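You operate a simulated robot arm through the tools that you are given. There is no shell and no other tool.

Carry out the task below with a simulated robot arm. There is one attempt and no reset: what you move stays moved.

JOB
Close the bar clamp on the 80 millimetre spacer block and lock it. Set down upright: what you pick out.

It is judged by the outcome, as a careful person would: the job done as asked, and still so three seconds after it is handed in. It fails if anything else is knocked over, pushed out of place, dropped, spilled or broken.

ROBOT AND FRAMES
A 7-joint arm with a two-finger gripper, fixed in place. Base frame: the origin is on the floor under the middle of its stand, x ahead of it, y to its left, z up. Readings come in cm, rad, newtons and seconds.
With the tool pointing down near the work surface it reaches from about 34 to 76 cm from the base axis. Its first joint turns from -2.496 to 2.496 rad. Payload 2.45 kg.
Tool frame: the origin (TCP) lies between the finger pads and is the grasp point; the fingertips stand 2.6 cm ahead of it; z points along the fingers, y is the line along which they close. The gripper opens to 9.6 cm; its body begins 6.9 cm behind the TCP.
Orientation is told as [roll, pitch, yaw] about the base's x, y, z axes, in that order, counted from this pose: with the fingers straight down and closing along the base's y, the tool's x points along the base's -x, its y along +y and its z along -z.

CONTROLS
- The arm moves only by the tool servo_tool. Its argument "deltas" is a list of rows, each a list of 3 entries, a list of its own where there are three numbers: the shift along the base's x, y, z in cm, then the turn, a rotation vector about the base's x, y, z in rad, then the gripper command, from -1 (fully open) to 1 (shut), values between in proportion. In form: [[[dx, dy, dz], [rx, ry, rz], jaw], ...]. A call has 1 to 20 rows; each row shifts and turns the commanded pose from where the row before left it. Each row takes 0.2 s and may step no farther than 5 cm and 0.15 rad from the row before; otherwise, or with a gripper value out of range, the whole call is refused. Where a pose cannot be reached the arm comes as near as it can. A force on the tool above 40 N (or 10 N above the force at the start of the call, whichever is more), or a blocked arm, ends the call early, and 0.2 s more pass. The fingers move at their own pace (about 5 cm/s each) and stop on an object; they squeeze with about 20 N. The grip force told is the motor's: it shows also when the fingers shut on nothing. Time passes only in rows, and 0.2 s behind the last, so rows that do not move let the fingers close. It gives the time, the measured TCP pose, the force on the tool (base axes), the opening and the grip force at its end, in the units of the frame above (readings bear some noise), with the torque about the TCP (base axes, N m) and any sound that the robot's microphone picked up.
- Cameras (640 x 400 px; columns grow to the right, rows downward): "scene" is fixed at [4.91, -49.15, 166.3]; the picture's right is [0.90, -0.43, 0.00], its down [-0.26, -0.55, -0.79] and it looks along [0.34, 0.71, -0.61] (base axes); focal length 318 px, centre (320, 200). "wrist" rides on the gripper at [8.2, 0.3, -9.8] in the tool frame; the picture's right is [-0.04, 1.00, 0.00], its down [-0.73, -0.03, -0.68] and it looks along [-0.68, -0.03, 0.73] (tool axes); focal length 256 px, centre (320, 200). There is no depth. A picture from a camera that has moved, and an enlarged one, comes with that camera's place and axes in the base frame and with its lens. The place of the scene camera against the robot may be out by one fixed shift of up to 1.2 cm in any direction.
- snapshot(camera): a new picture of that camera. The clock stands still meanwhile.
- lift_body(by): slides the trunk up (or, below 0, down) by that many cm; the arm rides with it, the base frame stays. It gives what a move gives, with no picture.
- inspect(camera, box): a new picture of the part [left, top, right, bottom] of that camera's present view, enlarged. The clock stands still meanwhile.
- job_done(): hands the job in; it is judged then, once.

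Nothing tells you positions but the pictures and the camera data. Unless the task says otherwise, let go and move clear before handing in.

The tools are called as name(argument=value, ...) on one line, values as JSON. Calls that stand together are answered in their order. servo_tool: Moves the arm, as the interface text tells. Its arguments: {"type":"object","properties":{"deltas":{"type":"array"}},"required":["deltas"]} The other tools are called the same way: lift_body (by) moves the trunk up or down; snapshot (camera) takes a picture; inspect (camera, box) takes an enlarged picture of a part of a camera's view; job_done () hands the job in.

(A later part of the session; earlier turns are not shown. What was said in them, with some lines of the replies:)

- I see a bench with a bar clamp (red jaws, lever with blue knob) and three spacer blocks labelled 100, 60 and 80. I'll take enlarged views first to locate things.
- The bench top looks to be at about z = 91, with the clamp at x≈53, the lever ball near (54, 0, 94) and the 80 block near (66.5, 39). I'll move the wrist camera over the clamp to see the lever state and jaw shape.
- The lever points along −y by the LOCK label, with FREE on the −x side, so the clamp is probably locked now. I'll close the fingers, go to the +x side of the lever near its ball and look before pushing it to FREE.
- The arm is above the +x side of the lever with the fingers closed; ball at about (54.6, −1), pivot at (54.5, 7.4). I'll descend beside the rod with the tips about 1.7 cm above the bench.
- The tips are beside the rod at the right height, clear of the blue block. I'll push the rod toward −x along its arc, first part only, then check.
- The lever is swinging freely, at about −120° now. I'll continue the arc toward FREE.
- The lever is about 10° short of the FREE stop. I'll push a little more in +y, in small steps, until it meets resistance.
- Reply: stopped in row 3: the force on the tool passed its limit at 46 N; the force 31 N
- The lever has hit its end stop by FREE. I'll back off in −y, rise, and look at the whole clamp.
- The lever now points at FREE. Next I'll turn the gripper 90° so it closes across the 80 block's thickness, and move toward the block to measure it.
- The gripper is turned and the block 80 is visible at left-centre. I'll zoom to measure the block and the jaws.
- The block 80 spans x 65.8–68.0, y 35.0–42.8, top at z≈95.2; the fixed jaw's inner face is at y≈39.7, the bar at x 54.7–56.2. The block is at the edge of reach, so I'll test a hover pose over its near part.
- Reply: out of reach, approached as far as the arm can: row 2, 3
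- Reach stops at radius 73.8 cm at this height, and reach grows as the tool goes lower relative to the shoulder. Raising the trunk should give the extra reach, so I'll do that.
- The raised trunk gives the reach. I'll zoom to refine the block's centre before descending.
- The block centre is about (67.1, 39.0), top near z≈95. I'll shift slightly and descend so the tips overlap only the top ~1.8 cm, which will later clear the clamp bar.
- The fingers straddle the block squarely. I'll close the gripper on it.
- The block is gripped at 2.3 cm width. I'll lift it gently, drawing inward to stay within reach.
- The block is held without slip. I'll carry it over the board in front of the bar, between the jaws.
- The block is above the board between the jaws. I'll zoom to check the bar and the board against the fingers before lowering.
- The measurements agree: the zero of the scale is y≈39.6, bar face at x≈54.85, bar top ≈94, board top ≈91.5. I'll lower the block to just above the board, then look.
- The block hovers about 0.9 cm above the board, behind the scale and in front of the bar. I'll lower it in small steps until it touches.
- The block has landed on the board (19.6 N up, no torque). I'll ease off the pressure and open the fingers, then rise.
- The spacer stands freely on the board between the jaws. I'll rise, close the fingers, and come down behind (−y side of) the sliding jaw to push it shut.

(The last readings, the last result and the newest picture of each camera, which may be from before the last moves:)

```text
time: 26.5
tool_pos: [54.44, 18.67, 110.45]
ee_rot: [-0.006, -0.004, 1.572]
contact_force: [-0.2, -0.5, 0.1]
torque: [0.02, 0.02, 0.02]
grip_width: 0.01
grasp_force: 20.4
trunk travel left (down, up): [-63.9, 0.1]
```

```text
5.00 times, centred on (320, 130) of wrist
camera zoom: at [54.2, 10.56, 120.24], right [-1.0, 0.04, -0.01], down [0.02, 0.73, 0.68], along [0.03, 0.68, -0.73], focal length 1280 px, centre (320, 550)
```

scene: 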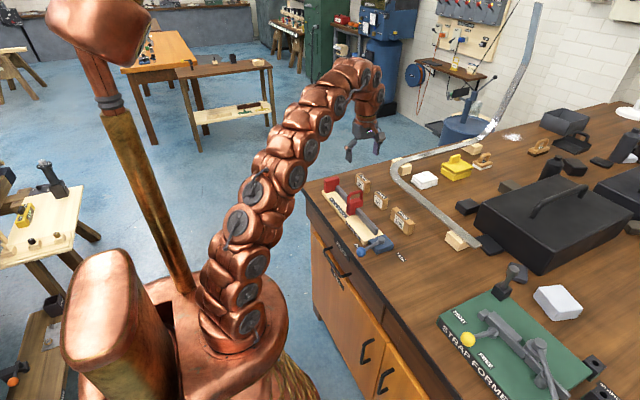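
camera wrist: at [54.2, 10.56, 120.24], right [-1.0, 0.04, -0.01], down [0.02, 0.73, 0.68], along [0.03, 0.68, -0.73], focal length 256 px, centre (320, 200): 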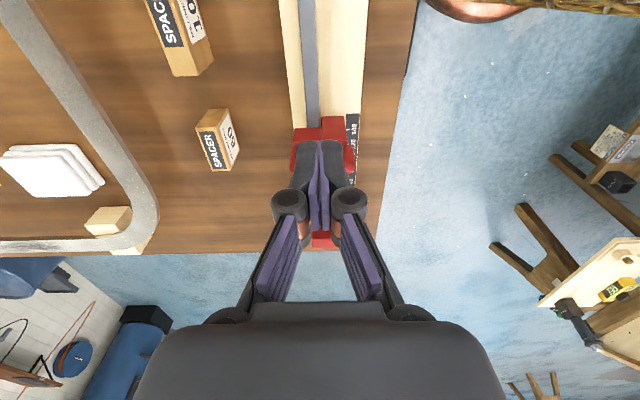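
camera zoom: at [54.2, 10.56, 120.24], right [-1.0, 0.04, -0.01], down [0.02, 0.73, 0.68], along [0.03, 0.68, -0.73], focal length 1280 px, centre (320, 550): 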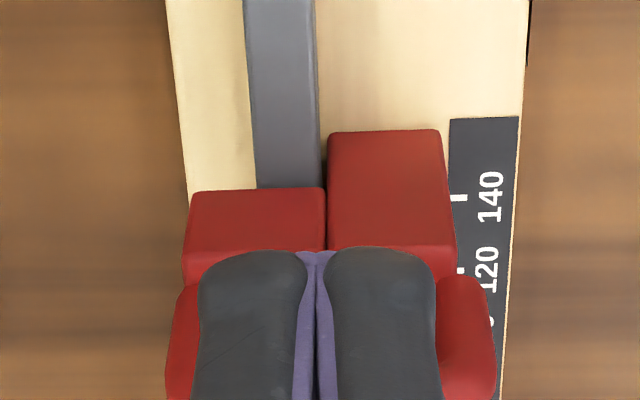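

The spacer stands in place; the sliding jaw's rear faces are at y≈23.9. I'll descend behind it with tips just above the bar.

servo_tool(deltas=[[[0, 0, -4], [0, 0, 0], 1], [[0, 0, -4], [0, 0, 0], 1], [[0, 0, -3], [0, 0, 0], 1], [[0, 0, -1.8], [0, 0, 0], 1], [[0, 0, 0], [0, 0, 0], 1]])

snapshot(camera="wrist")

inspect(camera="scene", box=[300, 150, 428, 230])

```text
time: 27.7
tool_pos: [54.45, 18.74, 97.72]
ee_rot: [-0.007, -0.002, 1.572]
contact_force: [0.5, -0.3, -0.5]
torque: [0.01, 0.04, 0.03]
grip_width: 0.0
grasp_force: 20.0
trunk travel left (down, up): [-63.9, 0.1]
```

```text
taken
camera wrist: at [54.21, 10.55, 107.45], right [-1.0, 0.04, -0.01], down [0.02, 0.73, 0.68], along [0.03, 0.68, -0.73], focal length 256 px, centre (320, 200)
```

wrist: 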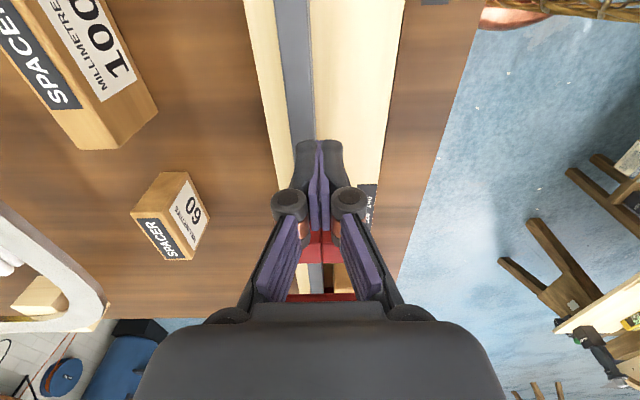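

```text
5.00 times, centred on (364, 190) of scene
camera zoom: at [4.91, -49.15, 166.3], right [0.9, -0.43, 0.0], down [-0.26, -0.55, -0.79], along [0.34, 0.71, -0.61], focal length 1588 px, centre (100, 250)
```

zoom: 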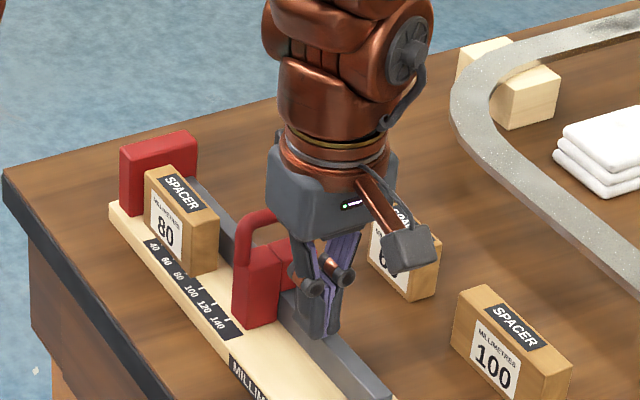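

The fingers are behind the jaw. I'll push it in +y at moderate speed and watch the force.

servo_tool(deltas=[[[0, 1.5, 0], [0, 0, 0], 1], [[0, 1.5, 0], [0, 0, 0], 1], [[0, 0.6, 0], [0, 0, 0], 1], [[0, 0.4, 0], [0, 0, 0], 1], [[0, 0.4, 0], [0, 0, 0], 1], [[0, 0.4, 0], [0, 0, 0], 1], [[0, 0.4, 0], [0, 0, 0], 1]])

inspect(camera="scene", box=[300, 150, 428, 230])

```text
time: 29.3
tool_pos: [54.42, 23.81, 97.67]
ee_rot: [-0.006, -0.003, 1.571]
contact_force: [-0.5, -1.2, -0.2]
torque: [-0.07, 0.04, -0.03]
grip_width: 0.01
grasp_force: 27.9
trunk travel left (down, up): [-63.9, 0.1]
```

```text
5.00 times, centred on (364, 190) of scene
camera zoom: at [4.91, -49.15, 166.3], right [0.9, -0.43, 0.0], down [-0.26, -0.55, -0.79], along [0.34, 0.71, -0.61], focal length 1588 px, centre (100, 250)
```

zoom: 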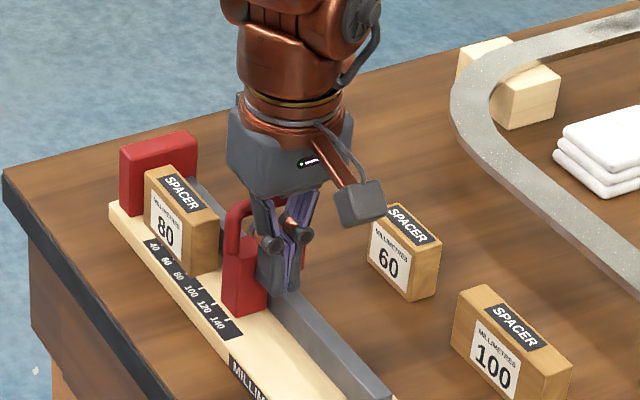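

The jaw slides with about 1–2 N. I'll continue toward the spacer.

servo_tool(deltas=[[[0, 0.5, 0], [0, 0, 0], 1], [[0, 0.5, 0], [0, 0, 0], 1], [[0, 0.5, 0], [0, 0, 0], 1], [[0, 0.5, 0], [0, 0, 0], 1], [[0, 0.4, 0], [0, 0, 0], 1], [[0, 0.3, 0], [0, 0, 0], 1], [[0, 0.2, 0], [0, 0, 0], 1], [[0, 0.2, 0], [0, 0, 0], 1]])

inspect(camera="scene", box=[300, 150, 428, 230])

```text
time: 31.1
tool_pos: [54.34, 26.91, 97.69]
ee_rot: [-0.007, -0.004, 1.572]
contact_force: [-0.3, -1.5, 0.4]
torque: [-0.03, 0.03, 0.01]
grip_width: 0.01
grasp_force: 28.6
trunk travel left (down, up): [-63.9, 0.1]
```

```text
5.00 times, centred on (364, 190) of scene
camera zoom: at [4.91, -49.15, 166.3], right [0.9, -0.43, 0.0], down [-0.26, -0.55, -0.79], along [0.34, 0.71, -0.61], focal length 1588 px, centre (100, 250)
```

zoom: 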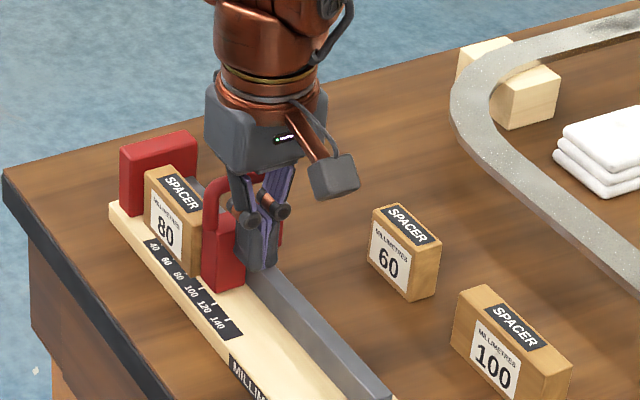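

The jaw is nearly touching the spacer. I'll keep going in fine steps so it pushes the spacer against the fixed jaw.

servo_tool(deltas=[[[0, 0.2, 0], [0, 0, 0], 1], [[0, 0.2, 0], [0, 0, 0], 1], [[0, 0.2, 0], [0, 0, 0], 1], [[0, 0.15, 0], [0, 0, 0], 1], [[0, 0.15, 0], [0, 0, 0], 1]])

inspect(camera="scene", box=[310, 160, 406, 220])

```text
time: 32.3
tool_pos: [54.33, 27.82, 97.79]
ee_rot: [-0.007, -0.003, 1.572]
contact_force: [1.2, -3.2, 1.1]
torque: [-0.08, -0.03, 0.02]
grip_width: 0.0
grasp_force: 28.4
trunk travel left (down, up): [-63.9, 0.1]
```

```text
6.67 times, centred on (358, 190) of scene
camera zoom: at [4.91, -49.15, 166.3], right [0.9, -0.43, 0.0], down [-0.26, -0.55, -0.79], along [0.34, 0.71, -0.61], focal length 2118 px, centre (67, 267)
```

zoom: 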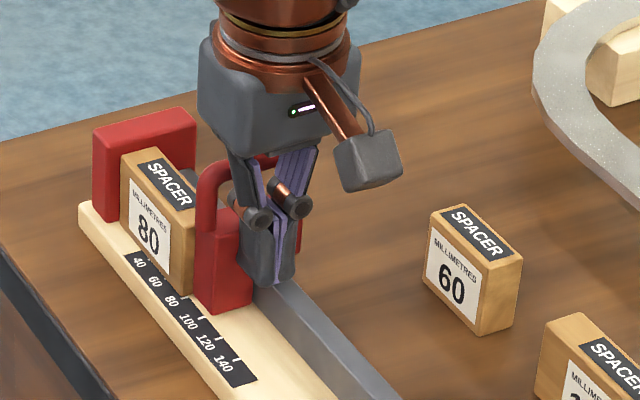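

The force rose to about 3 N, so the jaw is now pushing the spacer. I'll continue in small steps until it seats.

servo_tool(deltas=[[[0, 0.15, 0], [0, 0, 0], 1], [[0, 0.15, 0], [0, 0, 0], 1], [[0, 0.1, 0], [0, 0, 0], 1]])

```text
time: 33.1
tool_pos: [54.34, 28.16, 97.55]
ee_rot: [-0.006, -0.004, 1.572]
contact_force: [0.4, -28.9, -1.4]
torque: [-0.65, -0.22, -0.04]
grip_width: 0.6
grasp_force: 28.3
trunk travel left (down, up): [-63.9, 0.1]
```

It has seated: 29 N against the push. I'll check the picture before backing off.

snapshot(camera="wrist")

inspect(camera="scene", box=[310, 160, 406, 220])

```text
taken
camera wrist: at [54.21, 19.86, 107.41], right [-1.0, 0.04, 0.0], down [0.03, 0.73, 0.68], along [0.03, 0.68, -0.73], focal length 256 px, centre (320, 200)
```

wrist: 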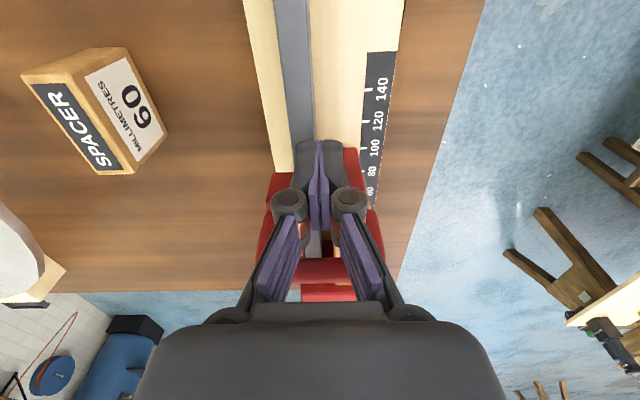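

```text
6.67 times, centred on (358, 190) of scene
camera zoom: at [4.91, -49.15, 166.3], right [0.9, -0.43, 0.0], down [-0.26, -0.55, -0.79], along [0.34, 0.71, -0.61], focal length 2118 px, centre (67, 267)
```

zoom: 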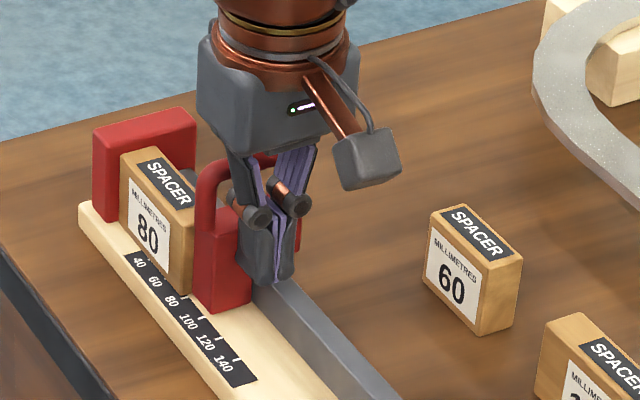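

The spacer is seated between both jaws. I'll back off, rise, and go to the +y side of the lever to swing it to LOCK.

servo_tool(deltas=[[[0, -0.5, 0], [0, 0, 0], 1], [[0, -1.5, 0], [0, 0, 0], 1], [[0, -2, 0], [0, 0, 0], 1], [[0, -1, 3.5], [0, 0, 0], 1], [[0, 0, 4], [0, 0, 0], 1], [[-1.2, -2.5, 3], [0, 0, 0], 1], [[-1.2, -2.5, 0], [0, 0, 0], 1], [[-1.2, -2.5, 0], [0, 0, 0], 1], [[-1.2, -2.7, 0], [0, 0, 0], 1], [[-1.2, -2.7, 0], [0, 0, 0], 1], [[0, 0, 0], [0, 0, 0], 1]])

snapshot(camera="wrist")

inspect(camera="scene", box=[300, 150, 460, 250])

```text
time: 35.5
tool_pos: [48.36, 10.32, 108.11]
ee_rot: [-0.006, -0.003, 1.574]
contact_force: [-0.7, 0.0, -0.2]
torque: [0.03, 0.04, -0.01]
grip_width: 0.0
grasp_force: 28.6
trunk travel left (down, up): [-63.9, 0.1]
```

```text
taken
camera wrist: at [48.13, 2.18, 117.98], right [-1.0, 0.04, -0.01], down [0.02, 0.73, 0.68], along [0.03, 0.68, -0.73], focal length 256 px, centre (320, 200)
```

wrist: 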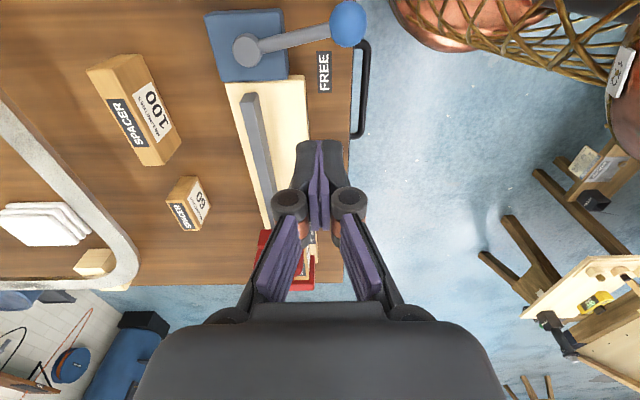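

```text
4.00 times, centred on (380, 200) of scene
camera zoom: at [4.91, -49.15, 166.3], right [0.9, -0.43, 0.0], down [-0.26, -0.55, -0.79], along [0.34, 0.71, -0.61], focal length 1271 px, centre (80, 200)
```

zoom: 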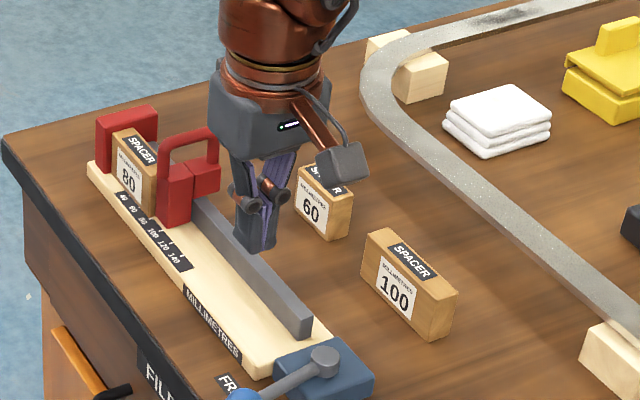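

The lever points at about −170° with its ball near (46.1, 5.9). I'll descend on its +y side, over the FREE label.

servo_tool(deltas=[[[-0.3, 0, -4], [0, 0, 0], 1], [[0, 0, -4], [0, 0, 0], 1], [[0, 0, -3], [0, 0, 0], 1], [[0, 0, -2], [0, 0, 0], 1], [[0, 0, 0], [0, 0, 0], 1]])

snapshot(camera="wrist")

inspect(camera="scene", box=[320, 180, 480, 280])

```text
time: 36.7
tool_pos: [48.09, 10.51, 95.23]
ee_rot: [-0.007, -0.004, 1.574]
contact_force: [0.1, 0.1, -0.1]
torque: [-0.03, -0.02, 0.0]
grip_width: 0.0
grasp_force: 28.5
trunk travel left (down, up): [-63.9, 0.1]
```

```text
taken
camera wrist: at [47.92, 2.25, 104.96], right [-1.0, 0.04, -0.01], down [0.02, 0.73, 0.68], along [0.03, 0.68, -0.73], focal length 256 px, centre (320, 200)
```

wrist: 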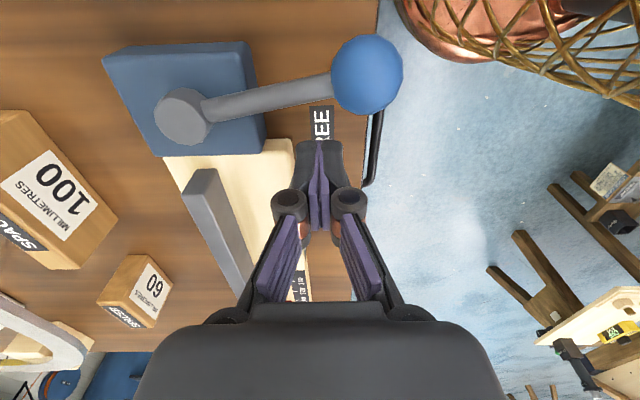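

```text
4.00 times, centred on (400, 230) of scene
camera zoom: at [4.91, -49.15, 166.3], right [0.9, -0.43, 0.0], down [-0.26, -0.55, -0.79], along [0.34, 0.71, -0.61], focal length 1271 px, centre (0, 80)
```

zoom: 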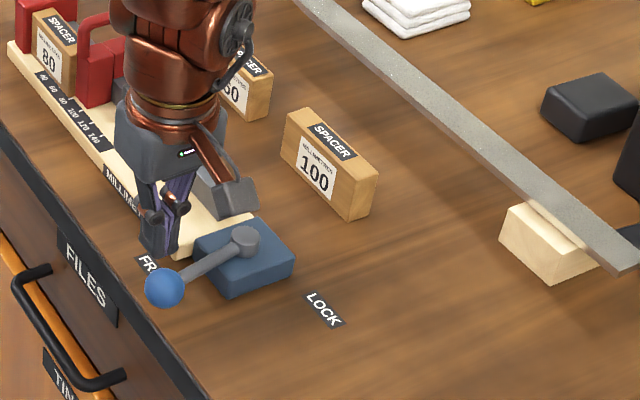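

The finger is on the +y side of the rod. I'll sweep it along the arc toward LOCK, first half.

servo_tool(deltas=[[[-0.1, -1.1, -0.3], [0, 0, 0], 1], [[0, -1.0, 0], [0, 0, 0], 1], [[0, -0.8, 0], [0, 0, 0], 1], [[0, -0.8, 0], [0, 0, 0], 1], [[0.1, -0.8, 0], [0, 0, 0], 1], [[0.3, -0.8, 0], [0, 0, 0], 1], [[0.3, -0.7, 0], [0, 0, 0], 1], [[0.4, -0.6, 0], [0, 0, 0], 1]])

snapshot(camera="wrist")

```text
time: 38.5
tool_pos: [49.13, 3.7, 94.96]
ee_rot: [-0.006, -0.002, 1.574]
contact_force: [-0.7, 1.4, -0.7]
torque: [0.03, 0.04, 0.03]
grip_width: 0.01
grasp_force: 29.0
trunk travel left (down, up): [-63.9, 0.1]
```

```text
taken
camera wrist: at [48.86, -4.42, 104.64], right [-1.0, 0.04, -0.01], down [0.02, 0.73, 0.68], along [0.03, 0.68, -0.73], focal length 256 px, centre (320, 200)
```

wrist: 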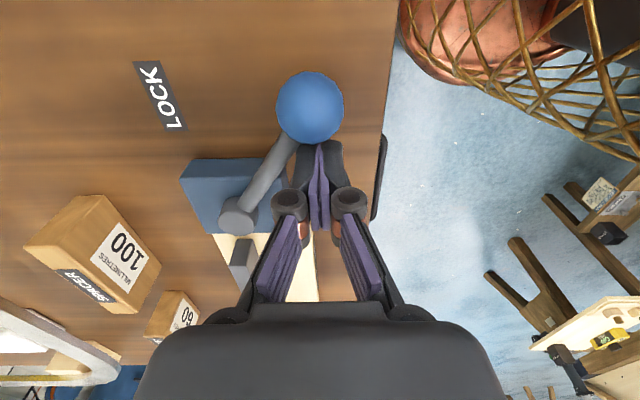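

The lever is about halfway. I'll continue sweeping to LOCK.

servo_tool(deltas=[[[0.6, -0.7, 0], [0, 0, 0], 1], [[0.6, -0.6, 0], [0, 0, 0], 1], [[0.7, -0.5, 0], [0, 0, 0], 1], [[0.7, -0.35, 0], [0, 0, 0], 1], [[0.5, -0.2, 0], [0, 0, 0], 1]])

snapshot(camera="wrist")

```text
time: 39.7
tool_pos: [52.27, 1.52, 94.89]
ee_rot: [-0.007, -0.001, 1.576]
contact_force: [0.7, 10.4, 3.7]
torque: [0.15, -0.05, 0.11]
grip_width: 0.0
grasp_force: 28.3
trunk travel left (down, up): [-63.9, 0.1]
```

```text
taken
camera wrist: at [52.03, -6.61, 104.69], right [-1.0, 0.04, -0.01], down [0.02, 0.73, 0.68], along [0.03, 0.68, -0.73], focal length 256 px, centre (320, 200)
```

wrist: 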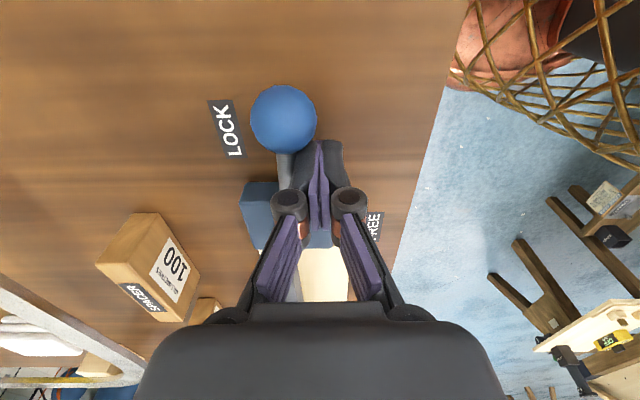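

The lever is at about −94°, with the finger rubbing the ball in y. I'll ease +y slightly and push in +x until it meets the LOCK stop.

servo_tool(deltas=[[[0, 0.35, 0], [0, 0, 0], 1], [[0.3, 0, 0], [0, 0, 0], 1], [[0.3, 0, 0], [0, 0, 0], 1]])

snapshot(camera="wrist")

```text
time: 40.5
tool_pos: [52.78, 1.7, 94.86]
ee_rot: [-0.006, -0.004, 1.574]
contact_force: [-1.6, -0.3, -0.2]
torque: [-0.02, 0.04, 0.0]
grip_width: 0.01
grasp_force: 28.7
trunk travel left (down, up): [-63.9, 0.1]
```

```text
taken
camera wrist: at [52.56, -6.45, 104.58], right [-1.0, 0.04, 0.0], down [0.03, 0.73, 0.68], along [0.03, 0.68, -0.73], focal length 256 px, centre (320, 200)
```

wrist: 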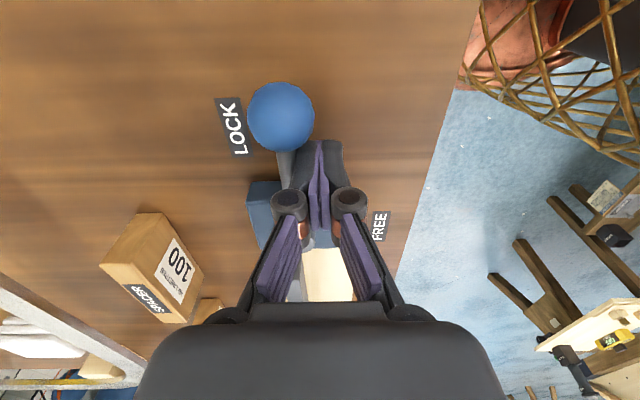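

servo_tool(deltas=[[[0.3, 0, 0], [0, 0, 0], 1], [[0.3, 0, 0], [0, 0, 0], 1], [[0.25, 0, 0], [0, 0, 0], 1]])

snapshot(camera="wrist")

```text
time: 41.2
tool_pos: [52.76, 1.71, 94.73]
ee_rot: [0.011, -0.001, 1.572]
contact_force: [-14.2, -0.6, 1.8]
torque: [-0.03, 0.18, 0.15]
grip_width: 0.0
grasp_force: 28.6
trunk travel left (down, up): [-63.9, 0.1]
stopped in row 3: the force on the tool passed its limit at 43 N (the readings are from after the stop); the commanded pose is now the measured one
```

```text
taken
camera wrist: at [52.82, -6.39, 104.41], right [-1.0, 0.04, 0.01], down [0.04, 0.73, 0.68], along [0.02, 0.68, -0.73], focal length 256 px, centre (320, 200)
```

wrist: 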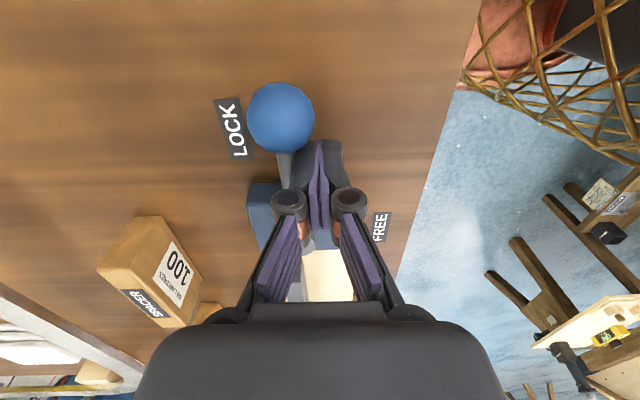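

The lever hit its stop at LOCK (43 N). I'll back off in −x, rise clear and check the whole clamp.

servo_tool(deltas=[[[-0.8, 0, 0], [0, 0, 0], 1], [[-1.5, 0, 0], [0, 0, 0], 1], [[0, 0, 4], [0, 0, 0], 1], [[0, 0, 4], [0, 0, 0], 1], [[0, 0, 4], [0, 0, 0], 1], [[0, 0, 3], [0, 0, 0], 1], [[0, 0, 0], [0, 0, 0], 1]])

inspect(camera="scene", box=[300, 150, 460, 270])

snapshot(camera="wrist")

```text
time: 42.9
tool_pos: [50.78, 1.8, 109.74]
ee_rot: [0.006, -0.001, 1.574]
contact_force: [0.3, -0.3, -0.8]
torque: [0.0, -0.04, 0.0]
grip_width: 0.02
grasp_force: 28.6
trunk travel left (down, up): [-63.9, 0.1]
```

```text
3.33 times, centred on (380, 210) of scene
camera zoom: at [4.91, -49.15, 166.3], right [0.9, -0.43, 0.0], down [-0.26, -0.55, -0.79], along [0.34, 0.71, -0.61], focal length 1059 px, centre (120, 167)
```

zoom: 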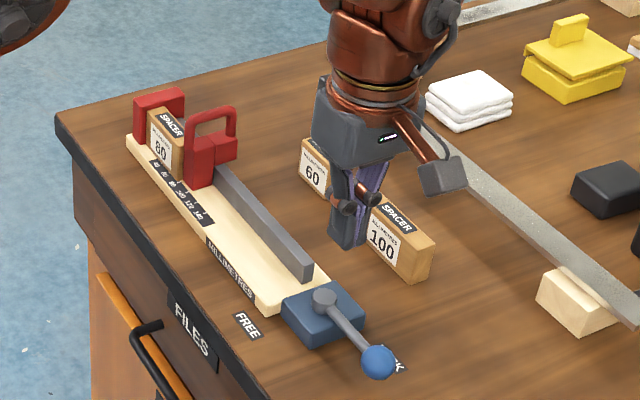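

```text
taken
camera wrist: at [50.71, -6.37, 119.46], right [-1.0, 0.04, 0.01], down [0.03, 0.73, 0.68], along [0.02, 0.68, -0.73], focal length 256 px, centre (320, 200)
```

wrist: 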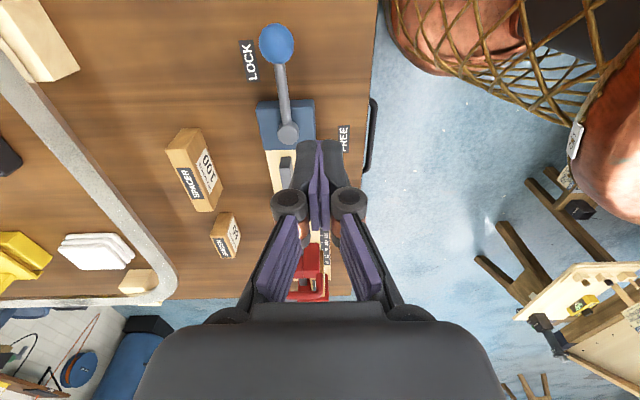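

The lever is back at LOCK and nothing else has moved. I'll go look closely at the jaw contact on both ends of the spacer.

servo_tool(deltas=[[[-1.5, 3.8, 0.5], [0, 0, 0], 1], [[-1.5, 3.8, 0.5], [0, 0, 0], 1], [[-1.5, 3.8, 0.5], [0, 0, 0], 1], [[-1.5, 3.8, 0.5], [0, 0, 0], 1], [[-1, 3.8, 0.5], [0, 0, 0], 1], [[0, 0, 0], [0, 0, 0], 1]])

snapshot(camera="wrist")

inspect(camera="wrist", box=[200, 80, 300, 220])

inspect(camera="scene", box=[320, 165, 384, 205])

```text
time: 44.2
tool_pos: [43.71, 20.89, 112.19]
ee_rot: [0.004, -0.001, 1.573]
contact_force: [-0.1, 1.3, 0.3]
torque: [-0.02, -0.03, 0.02]
grip_width: 0.0
grasp_force: 28.7
trunk travel left (down, up): [-63.9, 0.1]
```

```text
taken
camera wrist: at [43.73, 12.69, 121.98], right [-1.0, 0.04, 0.01], down [0.03, 0.73, 0.68], along [0.02, 0.68, -0.73], focal length 256 px, centre (320, 200)
```

wrist: 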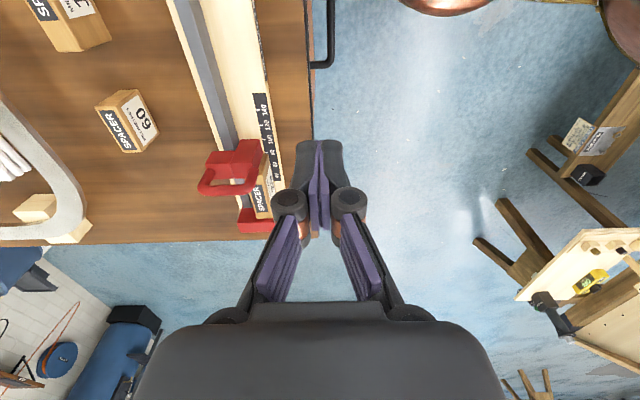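

```text
2.86 times, centred on (250, 150) of wrist
camera zoom: at [43.73, 12.69, 121.98], right [-1.0, 0.04, 0.01], down [0.03, 0.73, 0.68], along [0.02, 0.68, -0.73], focal length 731 px, centre (520, 343)
```

zoom: 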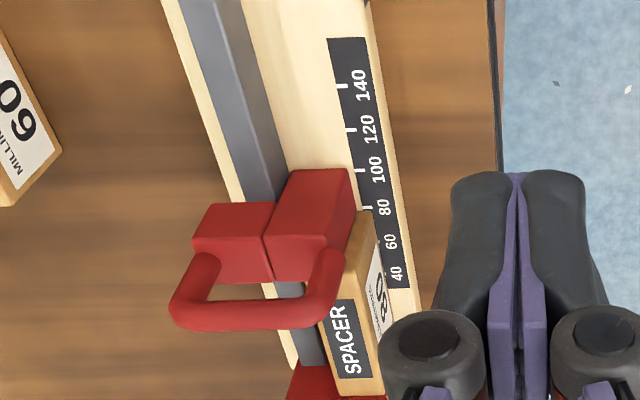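

```text
10.00 times, centred on (352, 185) of scene
camera zoom: at [4.91, -49.15, 166.3], right [0.9, -0.43, 0.0], down [-0.26, -0.55, -0.79], along [0.34, 0.71, -0.61], focal length 3176 px, centre (0, 350)
```

zoom: 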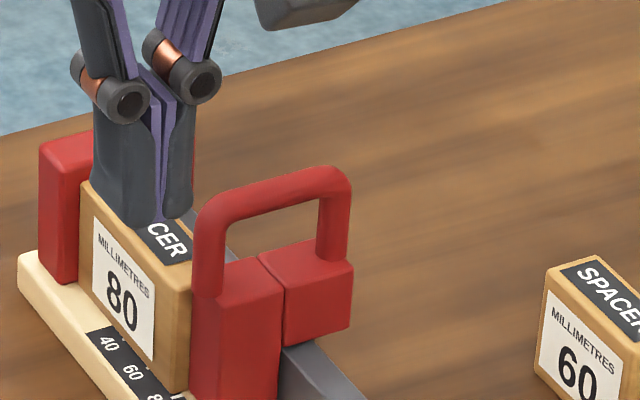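

The jaw stands at the 80 mark and the contact looks tight. I'll turn back to the starting orientation, clear of the work, and look at the front of the clamp once more.

servo_tool(deltas=[[[-0.4, 1.0, 0.5], [0, 0, -0.143], 1], [[-0.4, 1.0, 0.5], [0, 0, -0.143], 1], [[-0.4, 1.0, 0.5], [0, 0, -0.143], 1], [[-0.4, 1.0, 0.5], [0, 0, -0.143], 1], [[-0.4, 1.0, 0.5], [0, 0, -0.143], 1], [[-0.4, 1.0, 0.5], [0, 0, -0.143], -1], [[-0.4, 1.0, 0.5], [0, 0, -0.143], -1], [[-0.4, 1.0, 0.5], [0, 0, -0.143], -1], [[-0.4, 1.0, 0.5], [0, 0, -0.143], -1], [[-0.4, 1.0, 0.5], [0, 0, -0.143], -1], [[-0.4, 1.0, 0.5], [0, 0, -0.143], -1], [[0, 0, 0], [0, 0, 0], -1]])

snapshot(camera="wrist")

inspect(camera="wrist", box=[240, 90, 400, 190])

inspect(camera="scene", box=[300, 150, 460, 270])

```text
time: 46.9
tool_pos: [39.36, 31.87, 117.64]
ee_rot: [0.005, -0.002, -0.001]
contact_force: [0.1, 0.7, 0.4]
torque: [-0.01, 0.02, -0.03]
grip_width: 9.59
grasp_force: 0.0
trunk travel left (down, up): [-63.9, 0.1]
```

```text
taken
camera wrist: at [31.4, 32.12, 127.45], right [0.04, 1.0, 0.01], down [0.73, -0.03, 0.68], along [0.68, -0.02, -0.73], focal length 256 px, centre (320, 200)
```

wrist: 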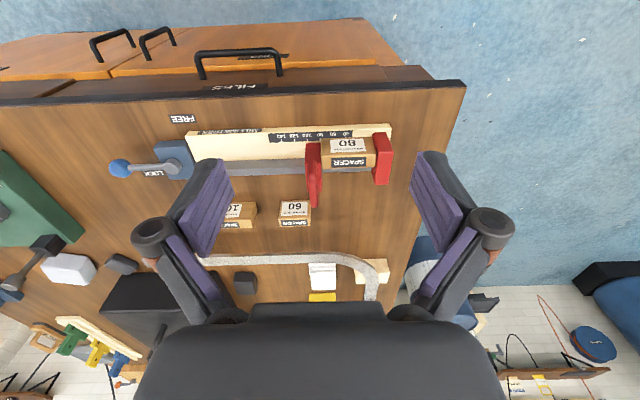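

```text
4.00 times, centred on (320, 140) of wrist
camera zoom: at [31.4, 32.12, 127.45], right [0.04, 1.0, 0.01], down [0.73, -0.03, 0.68], along [0.68, -0.02, -0.73], focal length 1024 px, centre (320, 440)
```

zoom: 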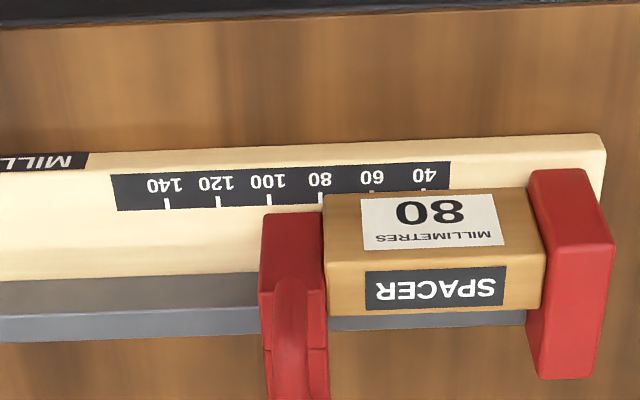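

```text
3.33 times, centred on (380, 210) of scene
camera zoom: at [4.91, -49.15, 166.3], right [0.9, -0.43, 0.0], down [-0.26, -0.55, -0.79], along [0.34, 0.71, -0.61], focal length 1059 px, centre (120, 167)
```

zoom: 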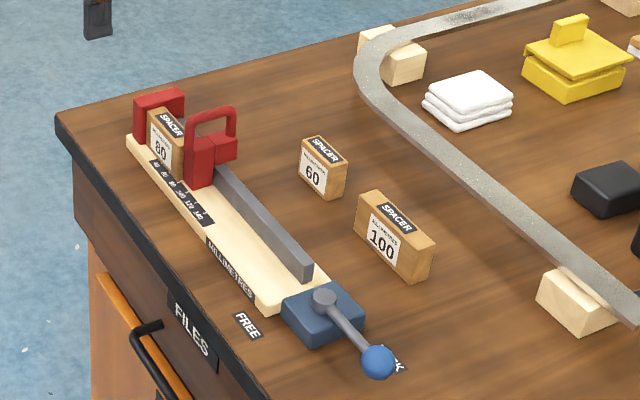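

The spacer 80 stands upright between the jaws, with the sliding jaw at the 80 mark. The lever points at LOCK against its stop, the 60 and 100 blocks have not moved, and the gripper is open and well clear. I'm handing the job in.

job_done()

```text
The job is handed in.
```

The bar clamp is closed on the 80 mm spacer and locked, and I've handed the job in. No result from the judging was shown to me.

- **Spacer:** it stands upright on the clamp board. The sliding jaw pressed it against the fixed jaw until the force reached about 29 N, and the jaw sits at the 80 mark.
- **Lever:** it started at LOCK, so I swung it to FREE to move the jaw. I then pushed it back to LOCK until it hit its stop. I did not test the lock by pushing on the jaw afterwards.
- **Surroundings:** in the final pictures the 60 and 100 spacers and everything else near the clamp are where they were. The gripper is open and clear of the bench.
- **Trunk:** I raised it 6.4 cm to reach the spacer and left it there.
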